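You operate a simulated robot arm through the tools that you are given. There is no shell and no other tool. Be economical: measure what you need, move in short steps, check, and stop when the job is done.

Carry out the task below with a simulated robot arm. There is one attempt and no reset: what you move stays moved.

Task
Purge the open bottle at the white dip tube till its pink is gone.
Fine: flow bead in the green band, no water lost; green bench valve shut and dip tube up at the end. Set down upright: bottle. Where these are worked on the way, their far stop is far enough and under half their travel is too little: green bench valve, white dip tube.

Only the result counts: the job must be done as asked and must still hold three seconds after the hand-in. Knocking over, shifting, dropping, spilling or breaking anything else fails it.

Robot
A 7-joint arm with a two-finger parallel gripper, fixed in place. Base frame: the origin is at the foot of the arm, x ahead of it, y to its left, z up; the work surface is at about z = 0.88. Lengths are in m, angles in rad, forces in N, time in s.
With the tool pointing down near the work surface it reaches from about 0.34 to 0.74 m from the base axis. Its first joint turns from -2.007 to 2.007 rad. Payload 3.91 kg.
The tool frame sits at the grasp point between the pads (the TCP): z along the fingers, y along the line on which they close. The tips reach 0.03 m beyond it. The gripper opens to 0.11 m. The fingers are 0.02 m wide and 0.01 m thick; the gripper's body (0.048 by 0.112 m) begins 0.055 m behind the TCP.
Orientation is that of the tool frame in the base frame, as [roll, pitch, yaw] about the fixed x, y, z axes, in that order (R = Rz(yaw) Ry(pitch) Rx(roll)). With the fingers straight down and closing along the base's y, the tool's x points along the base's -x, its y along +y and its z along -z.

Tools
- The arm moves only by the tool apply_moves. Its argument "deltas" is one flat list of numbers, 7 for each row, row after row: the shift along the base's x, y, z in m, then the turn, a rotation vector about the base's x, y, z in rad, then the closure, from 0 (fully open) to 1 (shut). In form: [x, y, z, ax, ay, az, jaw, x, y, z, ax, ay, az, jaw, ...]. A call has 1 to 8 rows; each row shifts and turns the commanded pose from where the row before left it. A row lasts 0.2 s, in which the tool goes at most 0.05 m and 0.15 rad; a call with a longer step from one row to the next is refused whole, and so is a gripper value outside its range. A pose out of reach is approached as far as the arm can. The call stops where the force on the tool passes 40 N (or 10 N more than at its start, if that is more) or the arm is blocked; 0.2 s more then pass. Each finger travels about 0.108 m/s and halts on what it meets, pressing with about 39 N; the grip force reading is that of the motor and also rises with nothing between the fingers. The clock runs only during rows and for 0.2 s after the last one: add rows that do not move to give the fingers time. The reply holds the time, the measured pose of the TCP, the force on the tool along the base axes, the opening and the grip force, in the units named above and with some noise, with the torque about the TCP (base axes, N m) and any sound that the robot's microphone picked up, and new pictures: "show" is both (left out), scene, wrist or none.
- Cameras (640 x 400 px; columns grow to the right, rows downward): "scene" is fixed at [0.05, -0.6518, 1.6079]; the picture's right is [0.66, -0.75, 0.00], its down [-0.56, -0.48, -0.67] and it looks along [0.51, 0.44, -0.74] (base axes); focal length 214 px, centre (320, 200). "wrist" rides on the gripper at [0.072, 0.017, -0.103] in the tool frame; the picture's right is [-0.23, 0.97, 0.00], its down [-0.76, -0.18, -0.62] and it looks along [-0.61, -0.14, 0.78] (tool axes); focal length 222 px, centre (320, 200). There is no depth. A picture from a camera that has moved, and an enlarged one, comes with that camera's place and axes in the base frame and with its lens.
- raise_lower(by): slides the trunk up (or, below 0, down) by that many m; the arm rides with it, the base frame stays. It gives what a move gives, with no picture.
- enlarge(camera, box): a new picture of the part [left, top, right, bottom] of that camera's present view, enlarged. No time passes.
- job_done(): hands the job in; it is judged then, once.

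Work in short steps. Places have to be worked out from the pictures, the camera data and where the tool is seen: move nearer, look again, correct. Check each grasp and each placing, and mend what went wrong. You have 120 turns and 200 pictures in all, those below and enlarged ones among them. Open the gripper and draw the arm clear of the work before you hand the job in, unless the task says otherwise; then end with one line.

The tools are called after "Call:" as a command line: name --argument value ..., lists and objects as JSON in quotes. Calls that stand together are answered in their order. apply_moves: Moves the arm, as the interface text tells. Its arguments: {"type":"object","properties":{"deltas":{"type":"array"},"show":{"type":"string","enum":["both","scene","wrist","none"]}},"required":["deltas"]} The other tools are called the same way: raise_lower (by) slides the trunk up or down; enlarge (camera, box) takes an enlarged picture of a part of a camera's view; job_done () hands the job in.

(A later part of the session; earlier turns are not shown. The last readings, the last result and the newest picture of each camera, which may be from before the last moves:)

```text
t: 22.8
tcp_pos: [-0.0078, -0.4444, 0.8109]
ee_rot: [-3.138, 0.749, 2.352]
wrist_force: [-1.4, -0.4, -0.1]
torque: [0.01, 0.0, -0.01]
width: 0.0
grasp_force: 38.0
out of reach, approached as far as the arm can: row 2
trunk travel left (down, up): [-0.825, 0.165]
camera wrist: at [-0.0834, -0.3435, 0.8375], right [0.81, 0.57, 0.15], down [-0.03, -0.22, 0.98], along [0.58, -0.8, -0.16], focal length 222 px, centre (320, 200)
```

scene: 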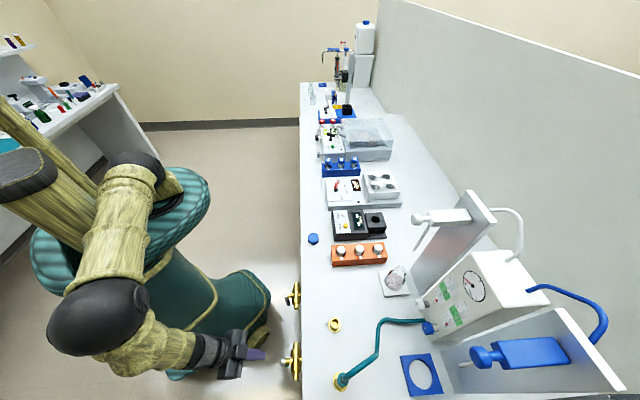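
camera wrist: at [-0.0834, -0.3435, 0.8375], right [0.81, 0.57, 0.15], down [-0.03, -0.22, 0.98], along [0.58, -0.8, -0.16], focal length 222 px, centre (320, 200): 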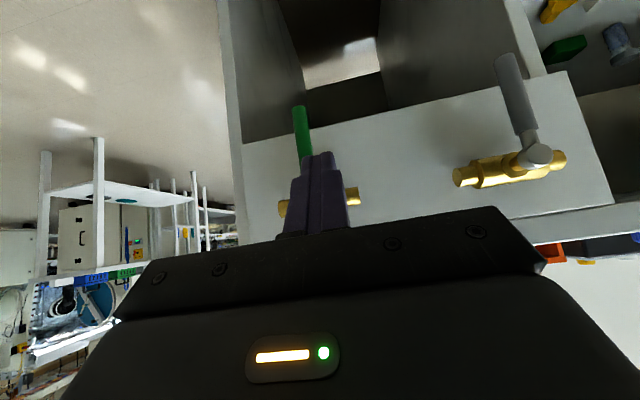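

Tool is in place outside. Lower, then move in beside the lever (on its +e side).

Call:
apply_moves --deltas '[0.004, 0.004, -0.023, 0, 0, 0, 1, 0.004, 0.004, -0.023, 0, 0, 0, 1, 0, 0, -0.023, 0, 0, 0, 1, 0.0165, -0.0175, 0, 0, 0, 0, 1, 0.0165, -0.0175, 0, 0, 0, 0, 1, 0.0158, -0.0176, 0, 0, 0, 0, 1]'

Call:
enlarge --camera "wrist" --box '[200, 60, 440, 240]'

```text
t: 24.2
tcp_pos: [0.0508, -0.4883, 0.7421]
ee_rot: [-3.137, 0.747, 2.352]
wrist_force: [0.8, -0.2, 0.6]
torque: [0.01, 0.0, -0.01]
width: 0.0001
grasp_force: 37.5
trunk travel left (down, up): [-0.825, 0.165]
camera wrist: at [-0.0251, -0.3874, 0.7697], right [0.81, 0.57, 0.15], down [-0.03, -0.22, 0.98], along [0.58, -0.8, -0.16], focal length 222 px, centre (320, 200)
```

scene: 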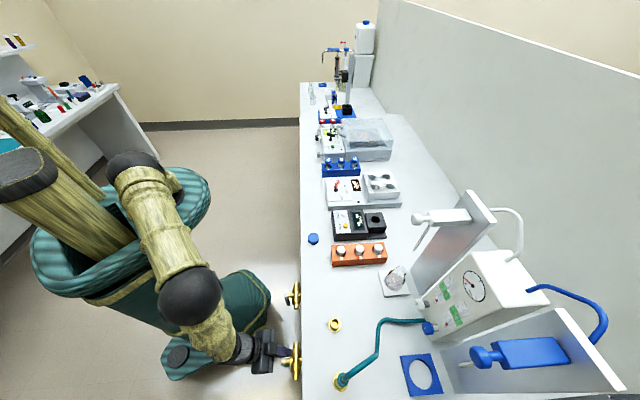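
wrist: 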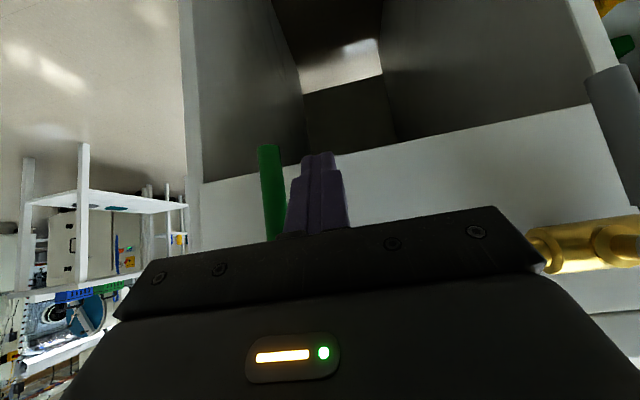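

```text
2.22 times, centred on (320, 150) of wrist
camera zoom: at [-0.0251, -0.3874, 0.7697], right [0.81, 0.57, 0.15], down [-0.03, -0.22, 0.98], along [0.58, -0.8, -0.16], focal length 494 px, centre (320, 311)
```

zoom: 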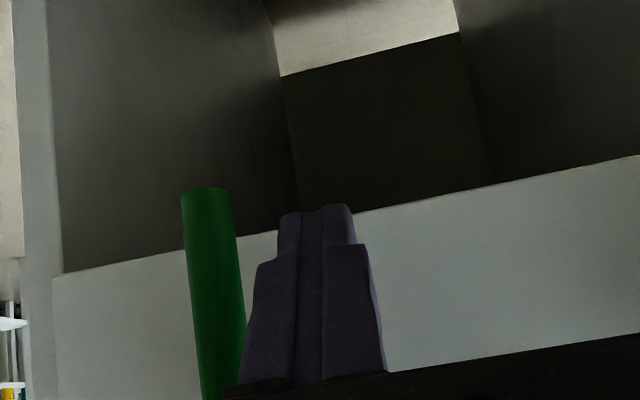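

Finger is beside the lever on the +e side. Push it along the arc toward -e.

Call:
apply_moves --deltas '[-0.009, -0.009, -0.0004, 0, 0, 0, 1, -0.0132, -0.0132, -0.0026, 0, 0, 0, 1, -0.01, -0.01, 0.0015, 0, 0, 0, 1, -0.0096, -0.0096, 0.0044, 0, 0, 0, 1, -0.0087, -0.0087, 0.0071, 0, 0, 0, 1, -0.0074, -0.0074, 0.0095, 0, 0, 0, 1]'

Call:
enlarge --camera "scene" --box '[400, 180, 540, 350]'

```text
t: 25.6
tcp_pos: [-0.0075, -0.5462, 0.7617]
ee_rot: [-3.136, 0.747, 2.353]
wrist_force: [-0.5, 1.1, -0.6]
torque: [-0.01, -0.01, -0.01]
width: 0.0002
grasp_force: 37.3
trunk travel left (down, up): [-0.825, 0.165]
camera wrist: at [-0.0844, -0.4456, 0.7896], right [0.81, 0.57, 0.15], down [-0.03, -0.22, 0.98], along [0.58, -0.8, -0.16], focal length 222 px, centre (320, 200)
```

scene: 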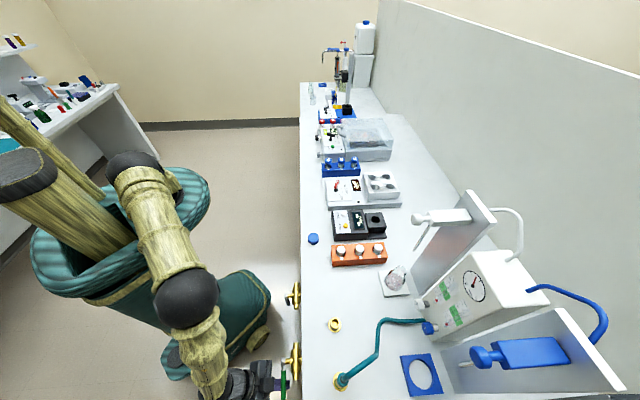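
wrist: 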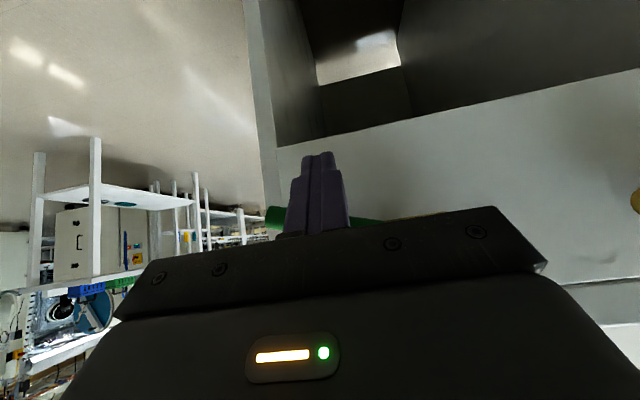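

```text
2.35 times, centred on (470, 265) of scene
camera zoom: at [0.05, -0.6518, 1.6079], right [0.66, -0.75, 0.0], down [-0.56, -0.48, -0.67], along [0.51, 0.44, -0.74], focal length 505 px, centre (-33, 47)
```

zoom: 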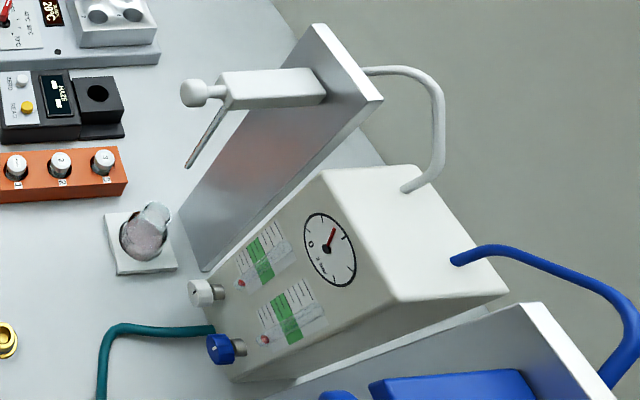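

Pressure is up on the gauge and both beads still at zero (needles shut). Push the lever to its far stop.

Call:
apply_moves --deltas '[-0.0059, -0.0059, 0.0115, 0, 0, 0, 1, -0.0041, -0.0041, 0.013, 0, 0, 0, 1]'

Call:
enlarge --camera "scene" --box '[250, 320, 340, 400]'

```text
t: 26.2
tcp_pos: [-0.0188, -0.5557, 0.7847]
ee_rot: [-3.138, 0.745, 2.35]
wrist_force: [-0.2, 2.8, -5.8]
torque: [-0.01, 0.06, 0.02]
width: 0.0002
grasp_force: 38.0
trunk travel left (down, up): [-0.825, 0.165]
camera wrist: at [-0.0949, -0.4546, 0.8121], right [0.81, 0.56, 0.15], down [-0.03, -0.22, 0.97], along [0.58, -0.8, -0.16], focal length 222 px, centre (320, 200)
```

scene: 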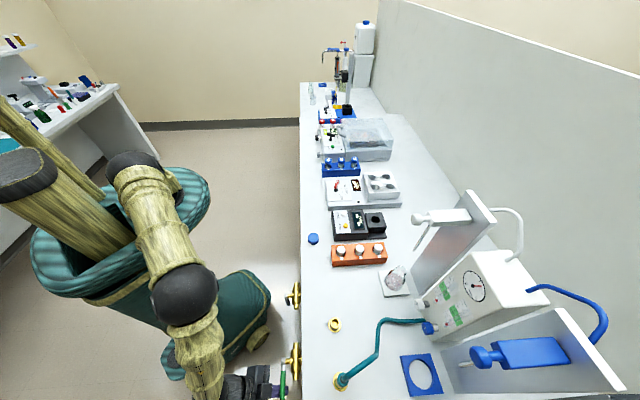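
wrist: 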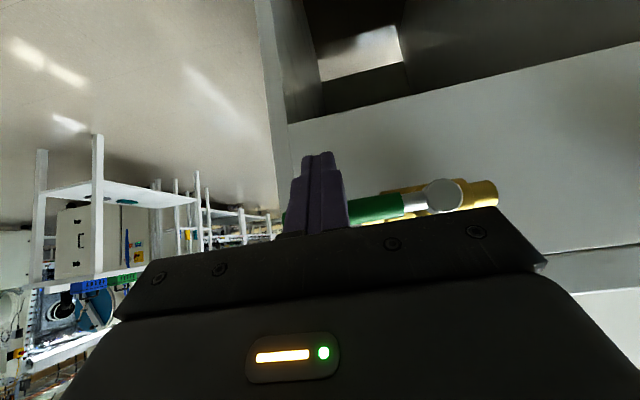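

```text
5.00 times, centred on (295, 360) of scene
camera zoom: at [0.05, -0.6518, 1.6079], right [0.66, -0.75, 0.0], down [-0.56, -0.48, -0.67], along [0.51, 0.44, -0.74], focal length 1072 px, centre (445, -600)
```

zoom: 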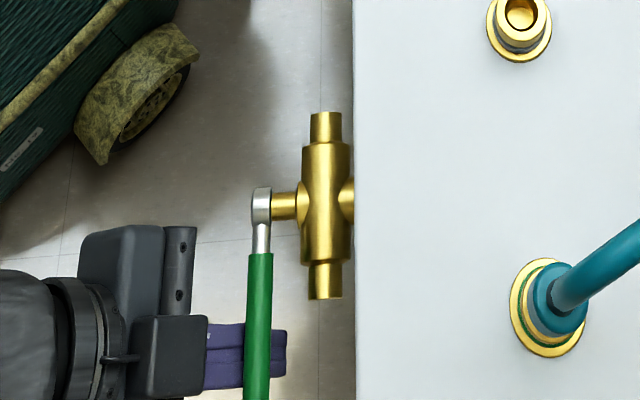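

Valve is fully open (lever along body). Retreat from under the lever, out and up.

Call:
apply_moves --deltas '[0, 0, -0.012, 0, 0, 0, 1, -0.019, 0.019, 0.028, 0, 0, 0, 1, -0.019, 0.019, 0.028, 0, 0, 0, 1, -0.015, 0.015, 0.035, 0, 0, 0, 1, 0, 0.01, 0.045, 0, 0, 0, 0.6, 0, 0, 0.045, 0, 0, 0, 0.6, 0, 0, 0.045, 0, 0, 0, 0.6, 0, 0, 0.045, 0, 0, 0, 0.6]'

Call:
enlarge --camera "scene" --box '[400, 180, 540, 350]'

```text
t: 28.0
tcp_pos: [-0.0728, -0.4902, 1.0464]
ee_rot: [-3.139, 0.749, 2.352]
wrist_force: [-0.3, 0.8, 0.0]
torque: [-0.01, -0.04, -0.02]
width: 0.044
grasp_force: 0.0
trunk travel left (down, up): [-0.825, 0.165]
camera wrist: at [-0.1478, -0.3903, 1.073], right [0.81, 0.57, 0.15], down [-0.03, -0.22, 0.98], along [0.58, -0.8, -0.16], focal length 222 px, centre (320, 200)
```

scene: 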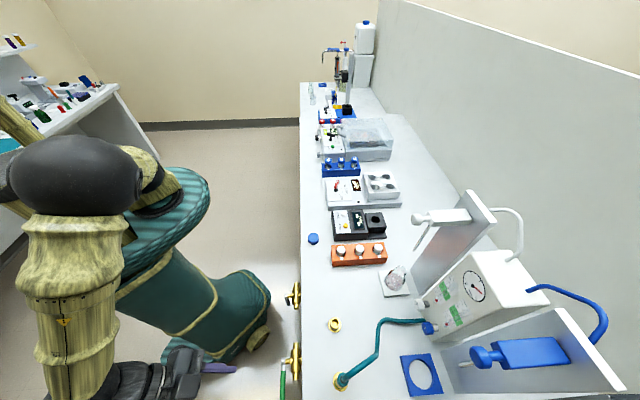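
wrist: 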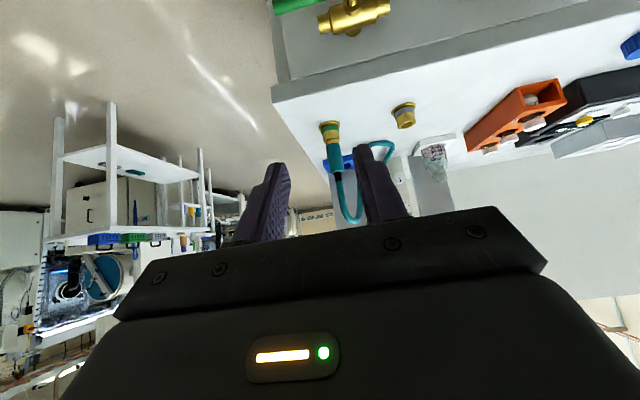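

```text
2.35 times, centred on (470, 265) of scene
camera zoom: at [0.05, -0.6518, 1.6079], right [0.66, -0.75, 0.0], down [-0.56, -0.48, -0.67], along [0.51, 0.44, -0.74], focal length 505 px, centre (-33, 47)
```

zoom: 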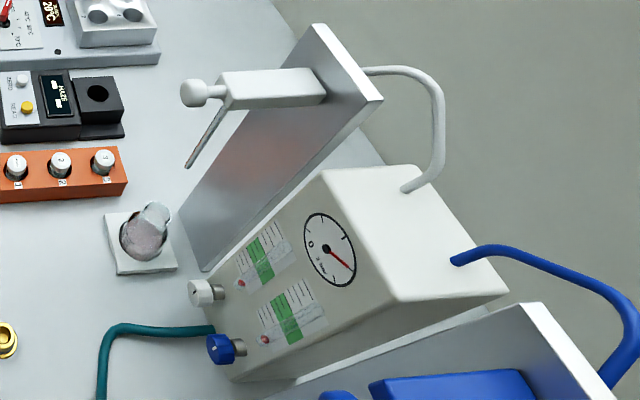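

Gauge at pressure, beads at zero, valve holds. Now move to in front of the flow box with the tool nearly horizontal.

Call:
apply_moves --deltas '[0.04, -0.01, 0.01, -0.067, -0.067, 0, 0.5, 0.04, -0.01, 0.01, -0.067, -0.067, 0, 0.5, 0.04, -0.01, 0.01, -0.067, -0.067, 0, 0.5, 0.04, -0.01, 0.01, -0.067, -0.067, 0, 0.5, 0.04, -0.01, 0.01, -0.067, -0.067, 0, 0.5, 0.04, -0.01, 0, -0.067, -0.067, 0, 0.5, 0.04, -0.01, 0, -0.067, -0.067, 0, 0.5]'

Call:
enlarge --camera "wrist" --box '[160, 0, 480, 200]'

```text
t: 29.6
tcp_pos: [0.2095, -0.5603, 1.0949]
ee_rot: [3.135, 1.409, 2.342]
wrist_force: [-0.2, 0.7, -0.3]
torque: [-0.03, -0.04, 0.0]
width: 0.0548
grasp_force: 0.1
trunk travel left (down, up): [-0.825, 0.165]
camera wrist: at [0.1404, -0.4664, 1.0406], right [0.72, 0.66, 0.23], down [-0.47, 0.23, 0.85], along [0.51, -0.72, 0.47], focal length 222 px, centre (320, 200)
```

scene: 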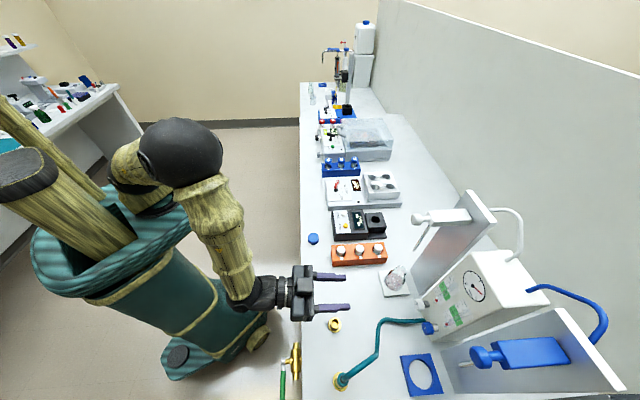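
wrist: 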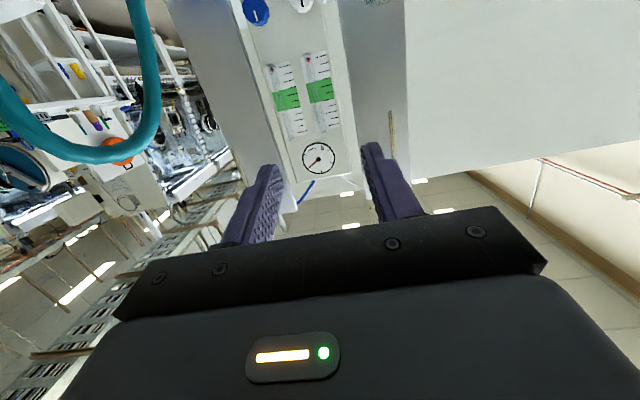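

```text
2.00 times, centred on (320, 100) of wrist
camera zoom: at [0.1404, -0.4664, 1.0406], right [0.72, 0.66, 0.23], down [-0.47, 0.23, 0.85], along [0.51, -0.72, 0.47], focal length 444 px, centre (320, 400)
```

zoom: 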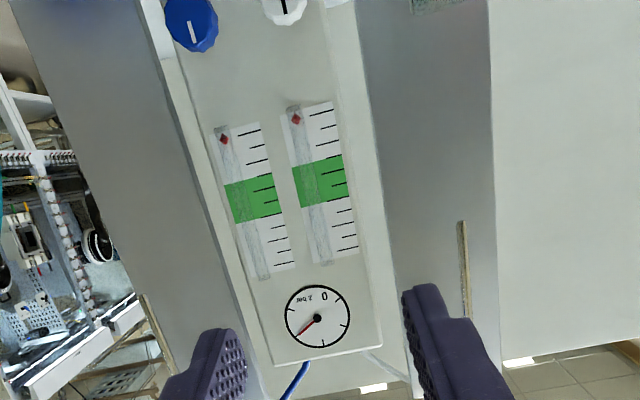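

The camera hangs below the gripper in this pose and would hit the bench at knob height, so I roll the tool about its own axis (counter-clockwise, also the likely opening sense).

Call:
apply_moves --deltas '[0, 0, 0, -0.1, -0.1, 0, 0.5, 0, 0, 0, -0.1, 0.1, 0, 0.5, 0, 0, 0, -0.1, 0.1, 0, 0.5, 0, 0, 0, -0.1, 0.1, 0, 0.5, 0, 0, 0, -0.1, 0.1, 0, 0.5, 0, 0, 0, -0.1, 0.1, 0, 0.5, 0, 0, 0, -0.1, 0.1, 0, 0.5, 0, 0, 0, -0.1, 0.1, 0, 0.5]'

```text
t: 31.4
tcp_pos: [0.2086, -0.5626, 1.0938]
ee_rot: [-1.576, 0.582, -2.378]
wrist_force: [-0.4, -0.3, 0.2]
torque: [0.0, -0.02, 0.02]
width: 0.055
grasp_force: 0.0
trunk travel left (down, up): [-0.825, 0.165]
camera wrist: at [0.0994, -0.5222, 1.041], right [0.52, 0.5, -0.69], down [-0.04, 0.82, 0.57], along [0.85, -0.27, 0.45], focal length 222 px, centre (320, 200)
```

scene: 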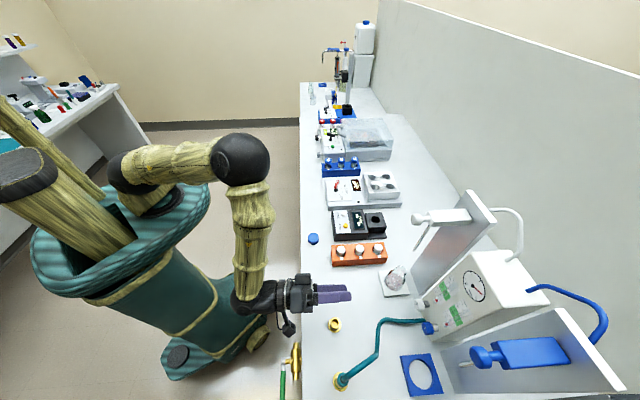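
wrist: 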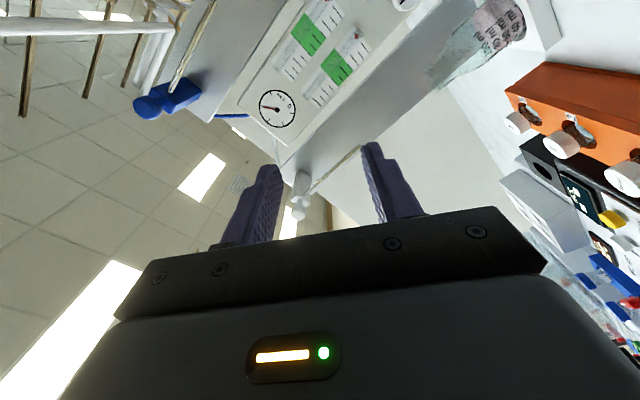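

No limits met; continue rolling so the camera goes to the top.

Call:
apply_moves --deltas '[0, 0, 0, -0.1, 0.1, 0, 0.5, 0, 0, 0, -0.1, 0.1, 0, 0.5, 0, 0, 0, -0.1, 0.1, 0, 0.5, 0, 0, 0, -0.1, 0.1, 0, 0.5, 0, 0, 0, -0.1, 0.1, 0, 0.5, 0, 0, 0, -0.1, 0.1, 0, 0.5, 0, 0, 0, -0.1, 0.1, 0, 0.5, 0, 0, 0, -0.1, 0.1, 0, 0.5]'

```text
t: 33.2
tcp_pos: [0.2099, -0.5618, 1.0953]
ee_rot: [-1.552, -0.55, -2.379]
wrist_force: [0.4, 0.3, 1.0]
torque: [0.0, 0.01, -0.01]
width: 0.0554
grasp_force: 0.1
trunk travel left (down, up): [-0.825, 0.165]
camera wrist: at [0.0857, -0.5368, 1.1166], right [-0.21, -0.23, -0.95], down [0.1, 0.96, -0.26], along [0.97, -0.15, -0.18], focal length 222 px, centre (320, 200)
```

scene: 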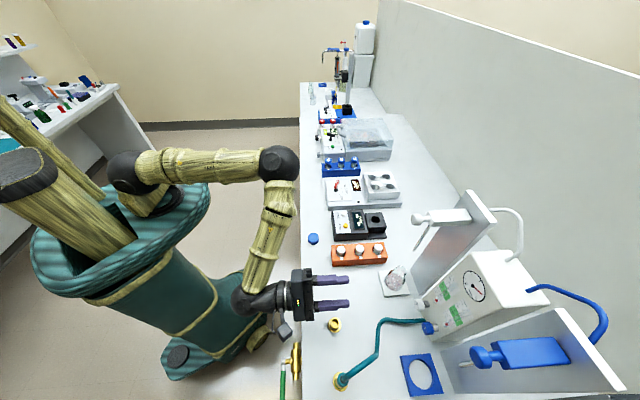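
wrist: 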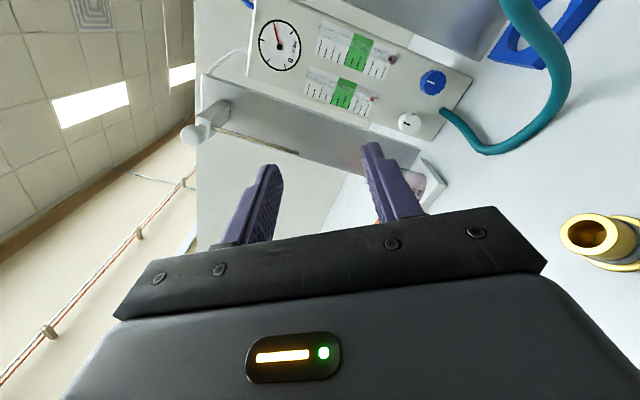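

The white knob triangulates again to (0.382,-0.738,0.951). Zoom to judge its axis and size.

Call:
enlarge --camera "wrist" --box '[360, 50, 480, 150]'

Call:
enlarge --camera "scene" --box '[405, 280, 465, 350]'

```text
4.00 times, centred on (420, 100) of wrist
camera zoom: at [0.0857, -0.5368, 1.1166], right [-0.21, -0.23, -0.95], down [0.1, 0.96, -0.26], along [0.97, -0.15, -0.18], focal length 888 px, centre (-80, 600)
```

zoom: 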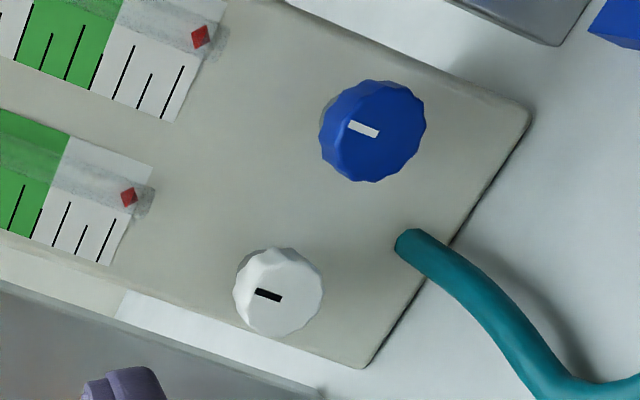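

```text
5.71 times, centred on (435, 315) of scene
camera zoom: at [0.05, -0.6518, 1.6079], right [0.66, -0.75, 0.0], down [-0.56, -0.48, -0.67], along [0.51, 0.44, -0.74], focal length 1226 px, centre (-337, -457)
```

zoom: 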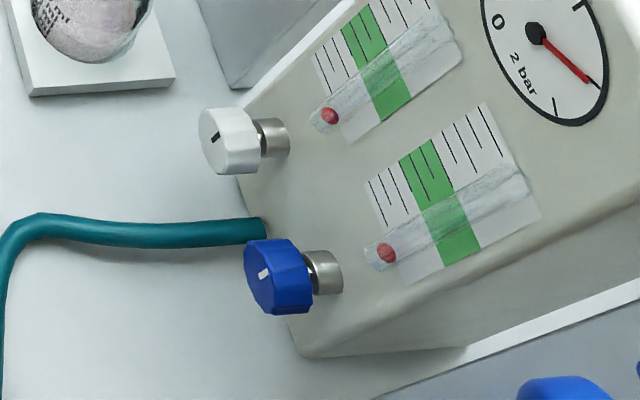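

Panel looks vertical; knob ~34 mm diameter, hose lies on the bench below. Advance to ~9 cm in front of the white knob with the jaw at ~55 mm.

Call:
apply_moves --deltas '[0.0178, -0.0185, -0.024, 0, 0, 0, 0.45, 0.0178, -0.0185, -0.024, 0, 0, 0, 0.45, 0.0178, -0.0185, -0.024, 0, 0, 0, 0.45, 0.0178, -0.0185, -0.024, 0, 0, 0, 0.45, 0.0178, -0.0185, -0.024, 0, 0, 0, 0.45, 0.0178, -0.0185, -0.024, 0, 0, 0, 0.45]'

Call:
enlarge --camera "wrist" --box '[200, 60, 440, 240]'

```text
t: 34.6
tcp_pos: [0.3165, -0.6727, 0.9501]
ee_rot: [-1.551, -0.549, -2.381]
wrist_force: [0.3, 0.7, -0.3]
torque: [0.03, -0.02, 0.0]
width: 0.0606
grasp_force: 0.0
trunk travel left (down, up): [-0.825, 0.165]
camera wrist: at [0.1919, -0.6474, 0.9721], right [-0.21, -0.23, -0.95], down [0.1, 0.96, -0.26], along [0.97, -0.15, -0.18], focal length 222 px, centre (320, 200)
```

scene: 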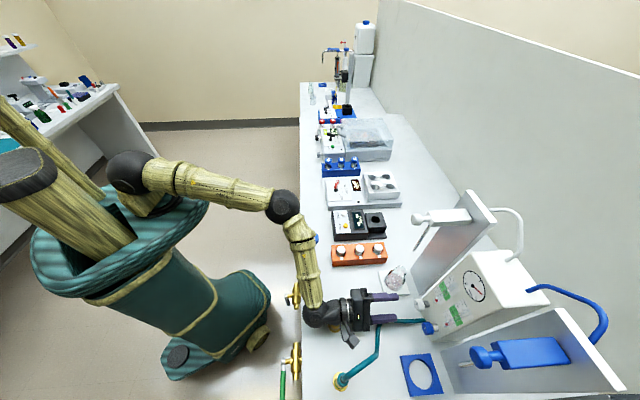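
wrist: 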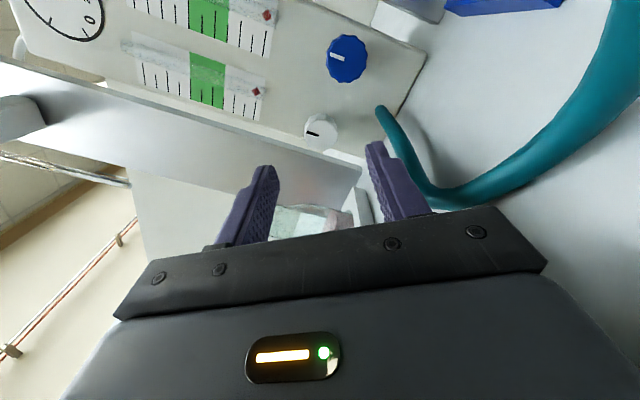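

```text
2.22 times, centred on (320, 150) of wrist
camera zoom: at [0.1919, -0.6474, 0.9721], right [-0.21, -0.23, -0.95], down [0.1, 0.96, -0.26], along [0.97, -0.15, -0.18], focal length 494 px, centre (320, 311)
```

zoom: 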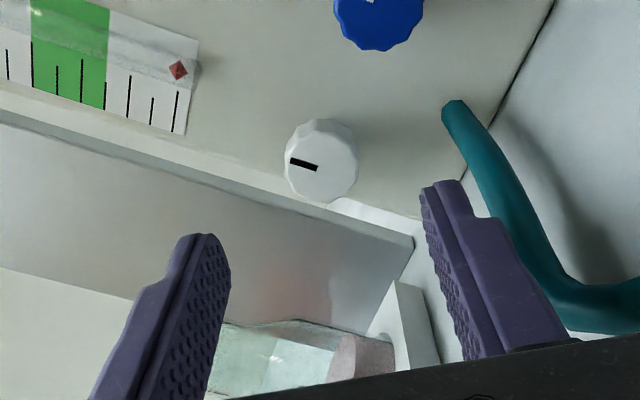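

Knob centre confirmed at (0.382,-0.738,0.951), in line. Advance so the fingertips surround the cap.

Call:
apply_moves --deltas '[0.0134, -0.0134, 0, 0, 0, 0, 0.45, 0.0134, -0.0134, 0, 0, 0, 0, 0.45, 0.0134, -0.0134, 0, 0, 0, 0, 0.45, 0.0114, -0.0114, 0, 0, 0, 0, 0.45, 0, 0, 0, 0, 0, 0, 0.45]'

Call:
enlarge --camera "wrist" --box '[200, 60, 440, 240]'

Call:
enlarge --camera "scene" --box '[380, 270, 480, 350]'

```text
t: 35.8
tcp_pos: [0.3666, -0.7244, 0.9508]
ee_rot: [-1.551, -0.549, -2.378]
wrist_force: [-0.6, 0.7, 0.1]
torque: [-0.04, -0.04, -0.03]
width: 0.0606
grasp_force: 0.0
trunk travel left (down, up): [-0.825, 0.165]
camera wrist: at [0.2435, -0.6995, 0.9727], right [-0.21, -0.23, -0.95], down [0.1, 0.96, -0.26], along [0.97, -0.15, -0.18], focal length 222 px, centre (320, 200)
```

scene: 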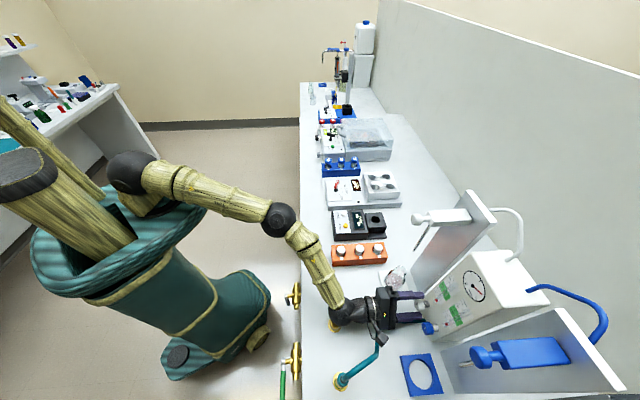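
wrist: 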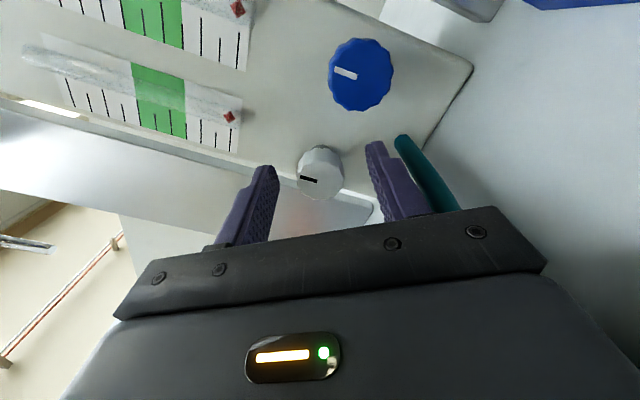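

```text
2.22 times, centred on (320, 150) of wrist
camera zoom: at [0.2435, -0.6995, 0.9727], right [-0.21, -0.23, -0.95], down [0.1, 0.96, -0.26], along [0.97, -0.15, -0.18], focal length 494 px, centre (320, 311)
```

zoom: 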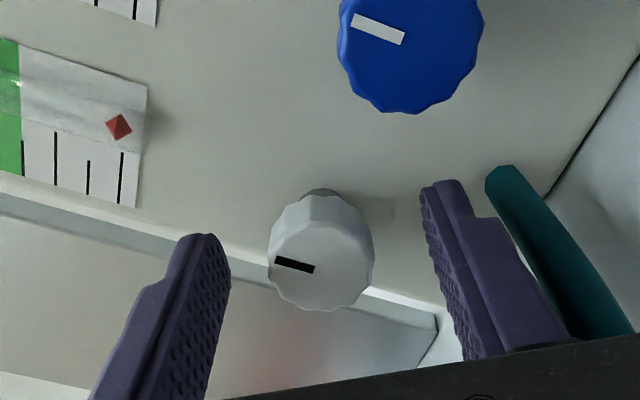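

```text
5.00 times, centred on (430, 310) of scene
camera zoom: at [0.05, -0.6518, 1.6079], right [0.66, -0.75, 0.0], down [-0.56, -0.48, -0.67], along [0.51, 0.44, -0.74], focal length 1072 px, centre (-230, -350)
```

zoom: 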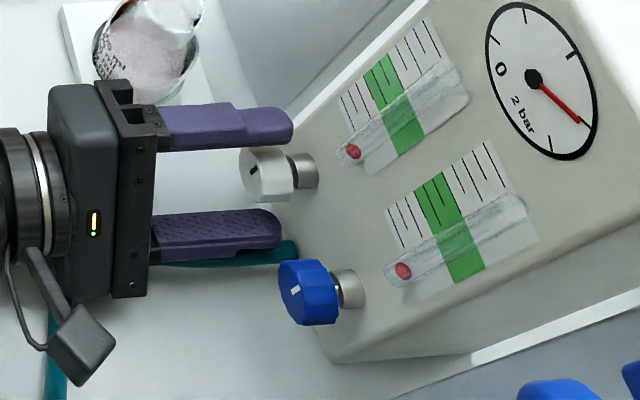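

Well placed. Close on the knob.

Call:
apply_moves --deltas '[0, 0, 0, 0, 0, 0, 0.6, 0, 0, 0, 0, 0, 0, 0.75, 0, 0, 0, 0, 0, 0, 0.8, 0, 0, 0, 0, 0, 0, 0.8]' --show "wrist"

```text
t: 36.8
tcp_pos: [0.3669, -0.7248, 0.9505]
ee_rot: [-1.552, -0.546, -2.379]
wrist_force: [0.5, 0.6, 0.9]
torque: [0.37, 0.39, -0.21]
width: 0.0296
grasp_force: 44.4
trunk travel left (down, up): [-0.825, 0.165]
camera wrist: at [0.2436, -0.6993, 0.9731], right [-0.21, -0.23, -0.95], down [0.1, 0.96, -0.26], along [0.97, -0.15, -0.18], focal length 222 px, centre (320, 200)
```

wrist: 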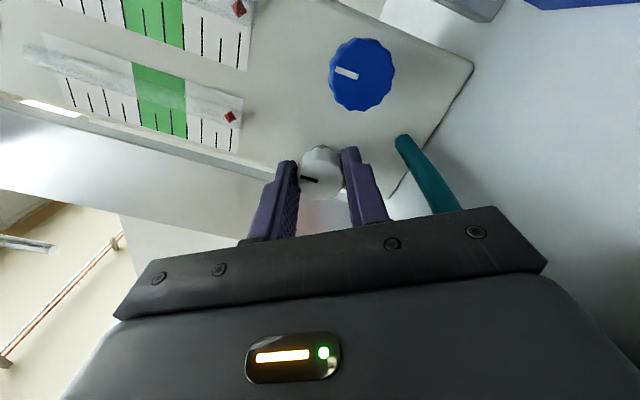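

Knob gripped. Turn counter-clockwise 0.42 rad and watch the white bead.

Call:
apply_moves --deltas '[0, 0, 0, -0.1, 0.1, 0, 0.8, 0, 0, 0, -0.1, 0.1, 0, 0.8, 0, 0, 0, -0.1, 0.1, 0, 0.8]' --show "wrist"

Call:
enlarge --camera "scene" --box '[400, 250, 480, 340]'

```text
t: 37.6
tcp_pos: [0.3683, -0.7242, 0.9516]
ee_rot: [-1.532, -0.973, -2.392]
wrist_force: [3.3, 2.8, 5.3]
torque: [0.8, -0.15, -0.37]
width: 0.0296
grasp_force: 45.2
trunk travel left (down, up): [-0.825, 0.165]
camera wrist: at [0.255, -0.6882, 1.0001], right [-0.47, -0.49, -0.73], down [-0.02, 0.84, -0.54], along [0.88, -0.24, -0.41], focal length 222 px, centre (320, 200)
```

wrist: 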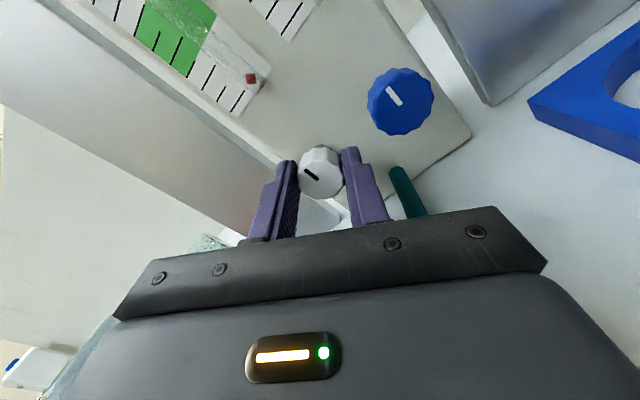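

```text
4.44 times, centred on (440, 295) of scene
camera zoom: at [0.05, -0.6518, 1.6079], right [0.66, -0.75, 0.0], down [-0.56, -0.48, -0.67], along [0.51, 0.44, -0.74], focal length 953 px, centre (-213, -222)
```

zoom: 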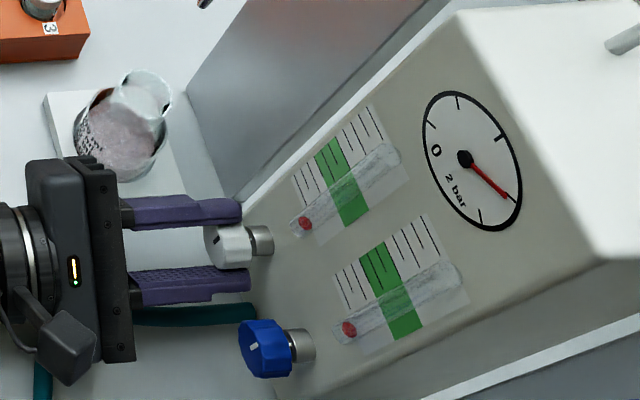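

The marker stayed upright: the knob didn't follow (shut stop in this sense, or slipping). Try clockwise.

Call:
apply_moves --deltas '[0, 0, 0, 0.1, -0.1, 0, 0.8, 0, 0, 0, 0.1, -0.1, 0, 0.8, 0, 0, 0, 0.1, -0.1, 0, 0.8]' --show "wrist"

Call:
enlarge --camera "scene" --box '[400, 250, 480, 340]'

```text
t: 38.4
tcp_pos: [0.3689, -0.7246, 0.9511]
ee_rot: [-1.551, -0.546, -2.378]
wrist_force: [5.3, -5.0, 3.5]
torque: [0.12, 0.16, -0.38]
width: 0.0298
grasp_force: 45.2
trunk travel left (down, up): [-0.825, 0.165]
camera wrist: at [0.244, -0.6992, 0.9728], right [-0.21, -0.23, -0.95], down [0.1, 0.96, -0.25], along [0.97, -0.15, -0.18], focal length 222 px, centre (320, 200)
```

wrist: 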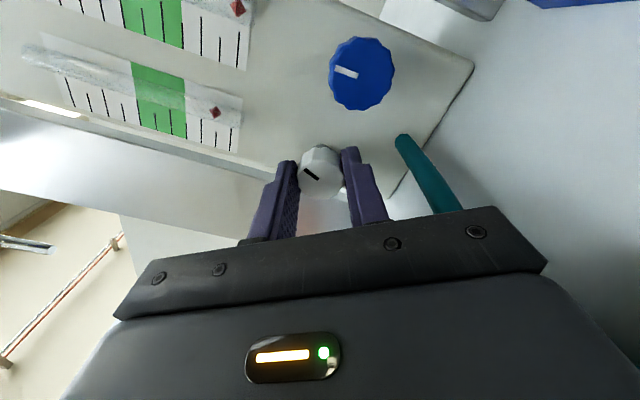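

```text
4.44 times, centred on (440, 295) of scene
camera zoom: at [0.05, -0.6518, 1.6079], right [0.66, -0.75, 0.0], down [-0.56, -0.48, -0.67], along [0.51, 0.44, -0.74], focal length 953 px, centre (-213, -222)
```

zoom: 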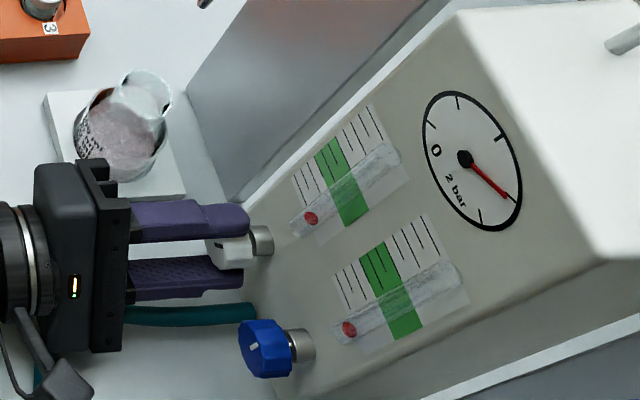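

Clockwise opens: the white bead has risen a bit. Continue clockwise.

Call:
apply_moves --deltas '[0, 0, 0, 0.1, -0.1, 0, 0.8, 0, 0, 0, 0.1, -0.1, 0, 0.8, 0, 0, 0, 0.1, -0.1, 0, 0.8]' --show "wrist"

Call:
enlarge --camera "scene" --box '[400, 250, 480, 340]'

```text
t: 39.2
tcp_pos: [0.368, -0.7251, 0.9493]
ee_rot: [-1.564, -0.122, -2.375]
wrist_force: [5.5, -2.9, -0.9]
torque: [0.22, 0.24, -0.43]
width: 0.0297
grasp_force: 45.7
trunk travel left (down, up): [-0.825, 0.165]
camera wrist: at [0.2419, -0.7014, 0.9415], right [0.08, 0.07, -0.99], down [0.13, 0.99, 0.08], along [0.99, -0.13, 0.07], focal length 222 px, centre (320, 200)
```

wrist: 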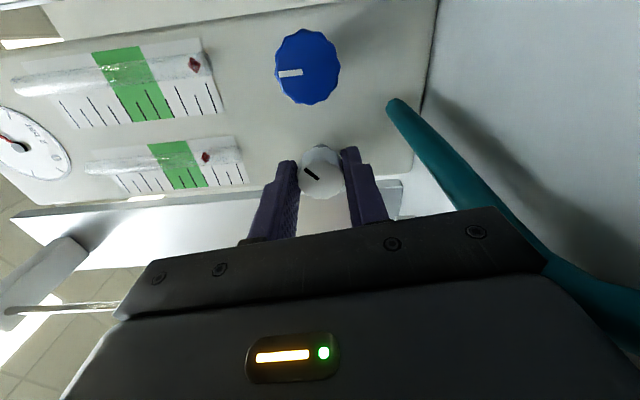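

```text
4.44 times, centred on (440, 295) of scene
camera zoom: at [0.05, -0.6518, 1.6079], right [0.66, -0.75, 0.0], down [-0.56, -0.48, -0.67], along [0.51, 0.44, -0.74], focal length 953 px, centre (-213, -222)
```

zoom: 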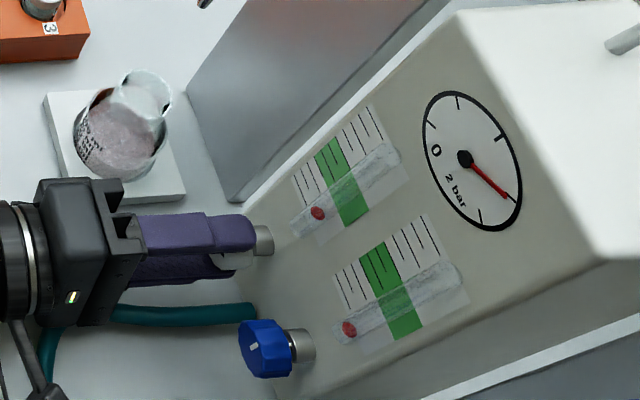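

Bead rises ~6-7 px per 0.42 rad; about 30 px more to mid-band. Another 0.42 rad, then regrip.

Call:
apply_moves --deltas '[0, 0, 0, 0.1, -0.1, 0, 0.8, 0, 0, 0, 0.1, -0.1, 0, 0.8, 0, 0, 0, 0.1, -0.1, 0, 0.8, 0, 0, 0, 0, 0, 0, 0.55, 0, 0, 0, 0, 0, 0, 0.45, 0, 0, 0, 0, 0, 0, 0.45]' --show "wrist"

Call:
enlarge --camera "scene" --box '[400, 250, 480, 340]'

```text
t: 40.6
tcp_pos: [0.3682, -0.7245, 0.9513]
ee_rot: [-1.57, 0.3, -2.375]
wrist_force: [1.1, 0.3, -0.5]
torque: [0.01, 0.0, -0.01]
width: 0.0607
grasp_force: 0.0
trunk travel left (down, up): [-0.825, 0.165]
camera wrist: at [0.2483, -0.6946, 0.9136], right [0.37, 0.35, -0.86], down [0.05, 0.92, 0.39], along [0.93, -0.19, 0.32], focal length 222 px, centre (320, 200)
```

wrist: 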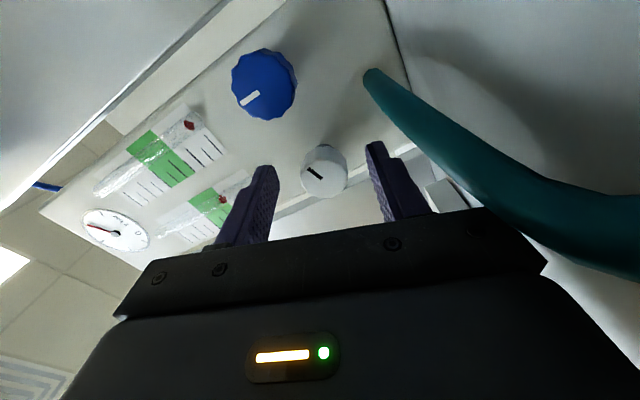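

```text
4.44 times, centred on (440, 295) of scene
camera zoom: at [0.05, -0.6518, 1.6079], right [0.66, -0.75, 0.0], down [-0.56, -0.48, -0.67], along [0.51, 0.44, -0.74], focal length 953 px, centre (-213, -222)
```

zoom: 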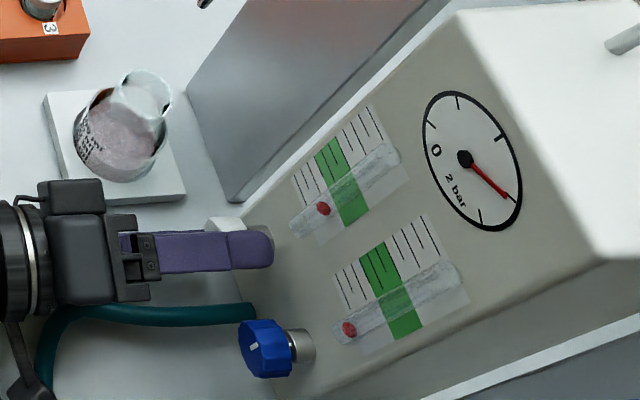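

Released; regrip: rotate the open gripper back counter-clockwise 1.55 rad.

Call:
apply_moves --deltas '[0, 0, 0, -0.1, 0.1, 0, 0.45, 0, 0, 0, -0.1, 0.1, 0, 0.45, 0, 0, 0, -0.1, 0.1, 0, 0.45, 0, 0, 0, -0.1, 0.1, 0, 0.45, 0, 0, 0, -0.1, 0.1, 0, 0.45, 0, 0, 0, -0.1, 0.1, 0, 0.45, 0, 0, 0, -0.1, 0.1, 0, 0.45, 0, 0, 0, -0.1, 0.1, 0, 0.45]' --show "none"

Call:
apply_moves --deltas '[0, 0, 0, -0.1, 0.1, 0, 0.45, 0, 0, 0, -0.1, 0.1, 0, 0.45, 0, 0, 0, -0.1, 0.1, 0, 0.45, 0, 0, 0, 0, 0, 0, 0.65, 0, 0, 0, 0, 0, 0, 0.8, 0, 0, 0, 0, 0, 0, 0.8]' --show "wrist"

```text
t: 42.4
tcp_pos: [0.3678, -0.725, 0.9501]
ee_rot: [-1.541, -0.835, -2.384]
wrist_force: [0.0, -0.7, 0.5]
torque: [-0.02, 0.03, 0.0]
width: 0.0604
grasp_force: 0.0
trunk travel left (down, up): [-0.825, 0.165]
```

```text
t: 43.8
tcp_pos: [0.3683, -0.7249, 0.9521]
ee_rot: [-1.498, -1.254, -2.422]
wrist_force: [5.4, 4.5, 3.6]
torque: [-0.23, -0.24, -0.44]
width: 0.0295
grasp_force: 45.0
trunk travel left (down, up): [-0.825, 0.165]
camera wrist: at [0.2665, -0.6769, 1.0133], right [-0.59, -0.62, -0.52], down [-0.15, 0.72, -0.68], along [0.79, -0.33, -0.52], focal length 222 px, centre (320, 200)
```

wrist: 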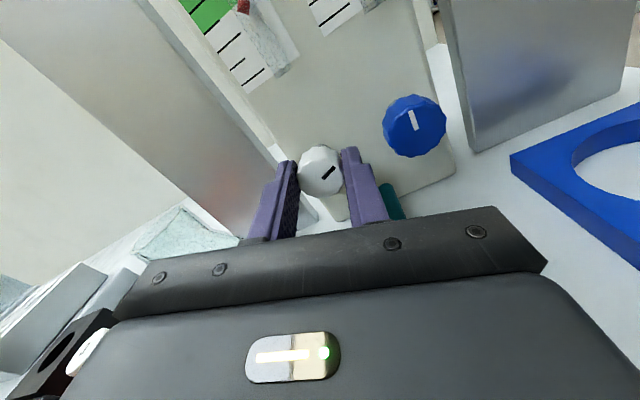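

Regripped. Turn clockwise about 1.1 rad and check.

Call:
apply_moves --deltas '[0, 0, 0, 0.1, -0.1, 0, 0.8, 0, 0, 0, 0.1, -0.1, 0, 0.8, 0, 0, 0, 0.1, -0.1, 0, 0.8, 0, 0, 0, 0.1, -0.1, 0, 0.8, 0, 0, 0, 0.1, -0.1, 0, 0.8, 0, 0, 0, 0.1, -0.1, 0, 0.8, 0, 0, 0, 0.1, -0.1, 0, 0.8, 0, 0, 0, 0.1, -0.1, 0, 0.8]' --show "none"

Call:
enlarge --camera "scene" --box '[400, 250, 480, 340]'

```text
t: 45.6
tcp_pos: [0.3684, -0.7238, 0.9502]
ee_rot: [-1.562, -0.122, -2.375]
wrist_force: [6.6, -3.0, 0.6]
torque: [0.31, 0.34, 0.36]
width: 0.0294
grasp_force: 45.2
trunk travel left (down, up): [-0.825, 0.165]
```

```text
4.44 times, centred on (440, 295) of scene
camera zoom: at [0.05, -0.6518, 1.6079], right [0.66, -0.75, 0.0], down [-0.56, -0.48, -0.67], along [0.51, 0.44, -0.74], focal length 953 px, centre (-213, -222)
```

zoom: 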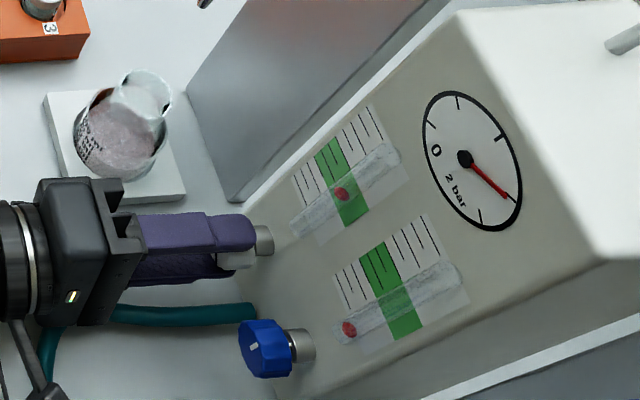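

Bead has entered the band near its lower part; add 0.3 rad and check closely.

Call:
apply_moves --deltas '[0, 0, 0, 0.1, -0.1, 0, 0.8, 0, 0, 0, 0.1, -0.1, 0, 0.8]' --show "wrist"

Call:
enlarge --camera "scene" --box '[430, 270, 470, 310]'

```text
t: 46.2
tcp_pos: [0.3695, -0.7251, 0.9492]
ee_rot: [-1.568, 0.161, -2.376]
wrist_force: [5.9, 0.7, -3.8]
torque: [0.27, 0.25, 0.53]
width: 0.0292
grasp_force: 44.9
trunk travel left (down, up): [-0.825, 0.165]
camera wrist: at [0.2459, -0.6975, 0.9213], right [0.28, 0.26, -0.93], down [0.09, 0.95, 0.3], along [0.96, -0.16, 0.24], focal length 222 px, centre (320, 200)
```

wrist: 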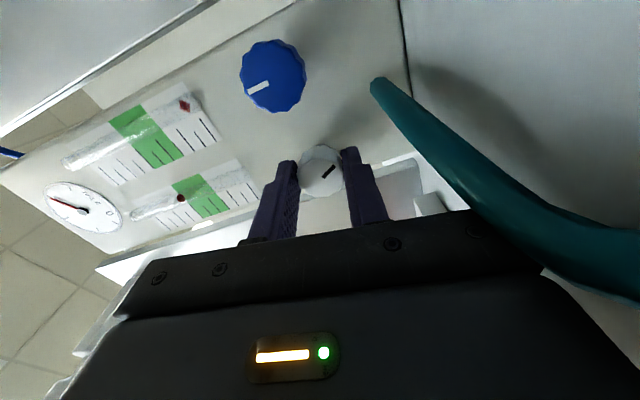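

```text
10.00 times, centred on (450, 290) of scene
camera zoom: at [0.05, -0.6518, 1.6079], right [0.66, -0.75, 0.0], down [-0.56, -0.48, -0.67], along [0.51, 0.44, -0.74], focal length 2145 px, centre (-980, -700)
```

zoom: 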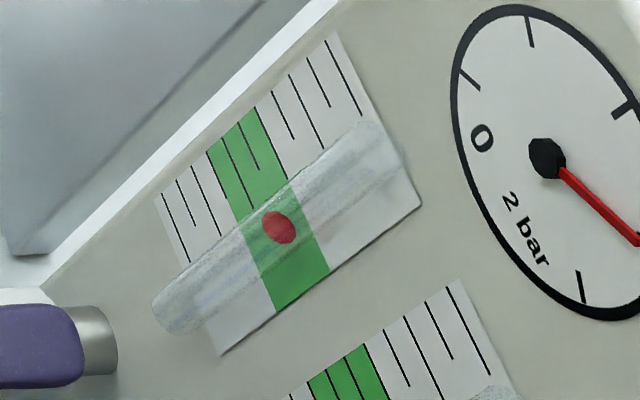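

Allowing for parallax between the two cameras the bead is likely in the upper part of the band, so I turn back 0.28 rad, then release and back off to view it level.

Call:
apply_moves --deltas '[0, 0, 0, -0.1, 0.1, 0, 0.8, 0, 0, 0, -0.1, 0.1, 0, 0.8, 0, 0, 0, 0, 0, 0, 0.6, 0, 0, 0, 0, 0, 0, 0.45, 0, 0, 0, 0, 0, 0, 0.45, -0.015, 0.015, 0, 0, 0, 0, 0.45, -0.015, 0.015, 0, 0, 0, 0, 0.45, -0.015, 0.015, 0.01, 0, 0, 0, 0.45]' --show "wrist"

Call:
apply_moves --deltas '[-0.02, 0.02, 0.03, 0, 0, 0, 0.45, -0.01, 0.01, 0.04, 0, 0, 0, 0.45, 0, 0, 0.03, 0, 0, 0, 0.45]' --show "wrist"

Call:
enlarge --camera "wrist" --box '[120, 50, 360, 250]'

Call:
enlarge --camera "scene" --box '[430, 270, 470, 310]'

```text
t: 48.0
tcp_pos: [0.3226, -0.678, 0.9608]
ee_rot: [-1.562, -0.123, -2.376]
wrist_force: [-0.3, 0.0, 0.5]
torque: [0.03, 0.0, 0.0]
width: 0.0605
grasp_force: 0.0
trunk travel left (down, up): [-0.825, 0.165]
camera wrist: at [0.1959, -0.6545, 0.9529], right [0.08, 0.07, -0.99], down [0.13, 0.99, 0.08], along [0.99, -0.13, 0.07], focal length 222 px, centre (320, 200)
```

wrist: 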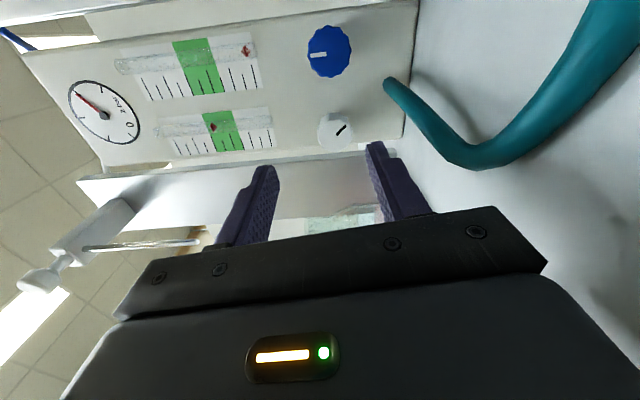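

```text
t: 48.8
tcp_pos: [0.2929, -0.6494, 1.0615]
ee_rot: [-1.559, -0.121, -2.376]
wrist_force: [-0.1, -0.5, -0.2]
torque: [0.04, -0.02, 0.02]
width: 0.0604
grasp_force: 0.0
trunk travel left (down, up): [-0.825, 0.165]
camera wrist: at [0.1664, -0.6261, 1.053], right [0.08, 0.07, -0.99], down [0.13, 0.99, 0.08], along [0.99, -0.13, 0.07], focal length 222 px, centre (320, 200)
```

wrist: 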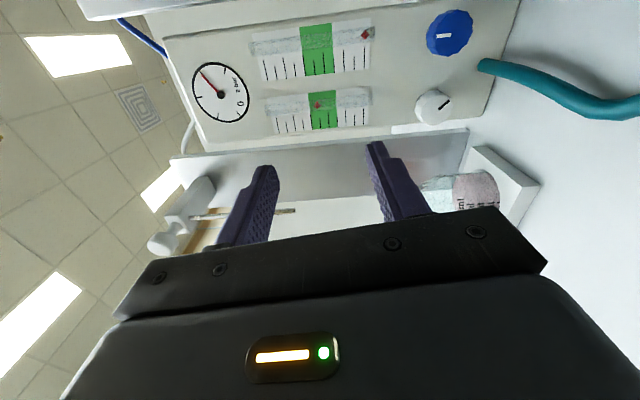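

```text
2.00 times, centred on (240, 150) of wrist
camera zoom: at [0.1664, -0.6261, 1.053], right [0.08, 0.07, -0.99], down [0.13, 0.99, 0.08], along [0.99, -0.13, 0.07], focal length 444 px, centre (480, 300)
```

zoom: 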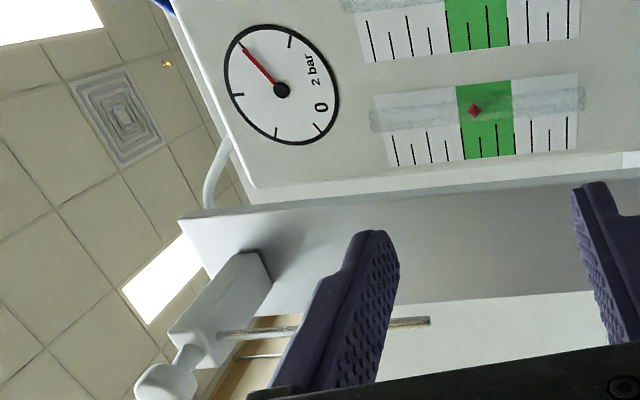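

```text
10.00 times, centred on (450, 290) of scene
camera zoom: at [0.05, -0.6518, 1.6079], right [0.66, -0.75, 0.0], down [-0.56, -0.48, -0.67], along [0.51, 0.44, -0.74], focal length 2145 px, centre (-980, -700)
```

zoom: 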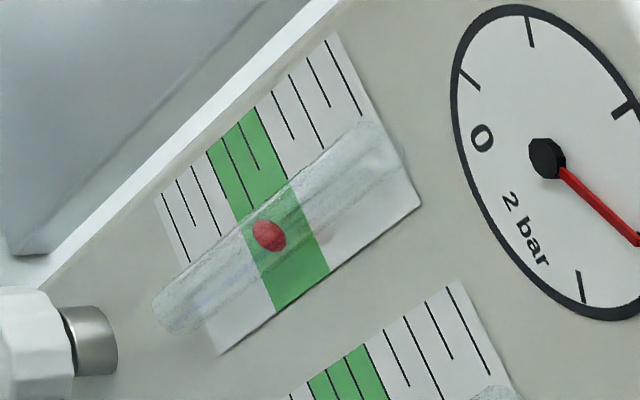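

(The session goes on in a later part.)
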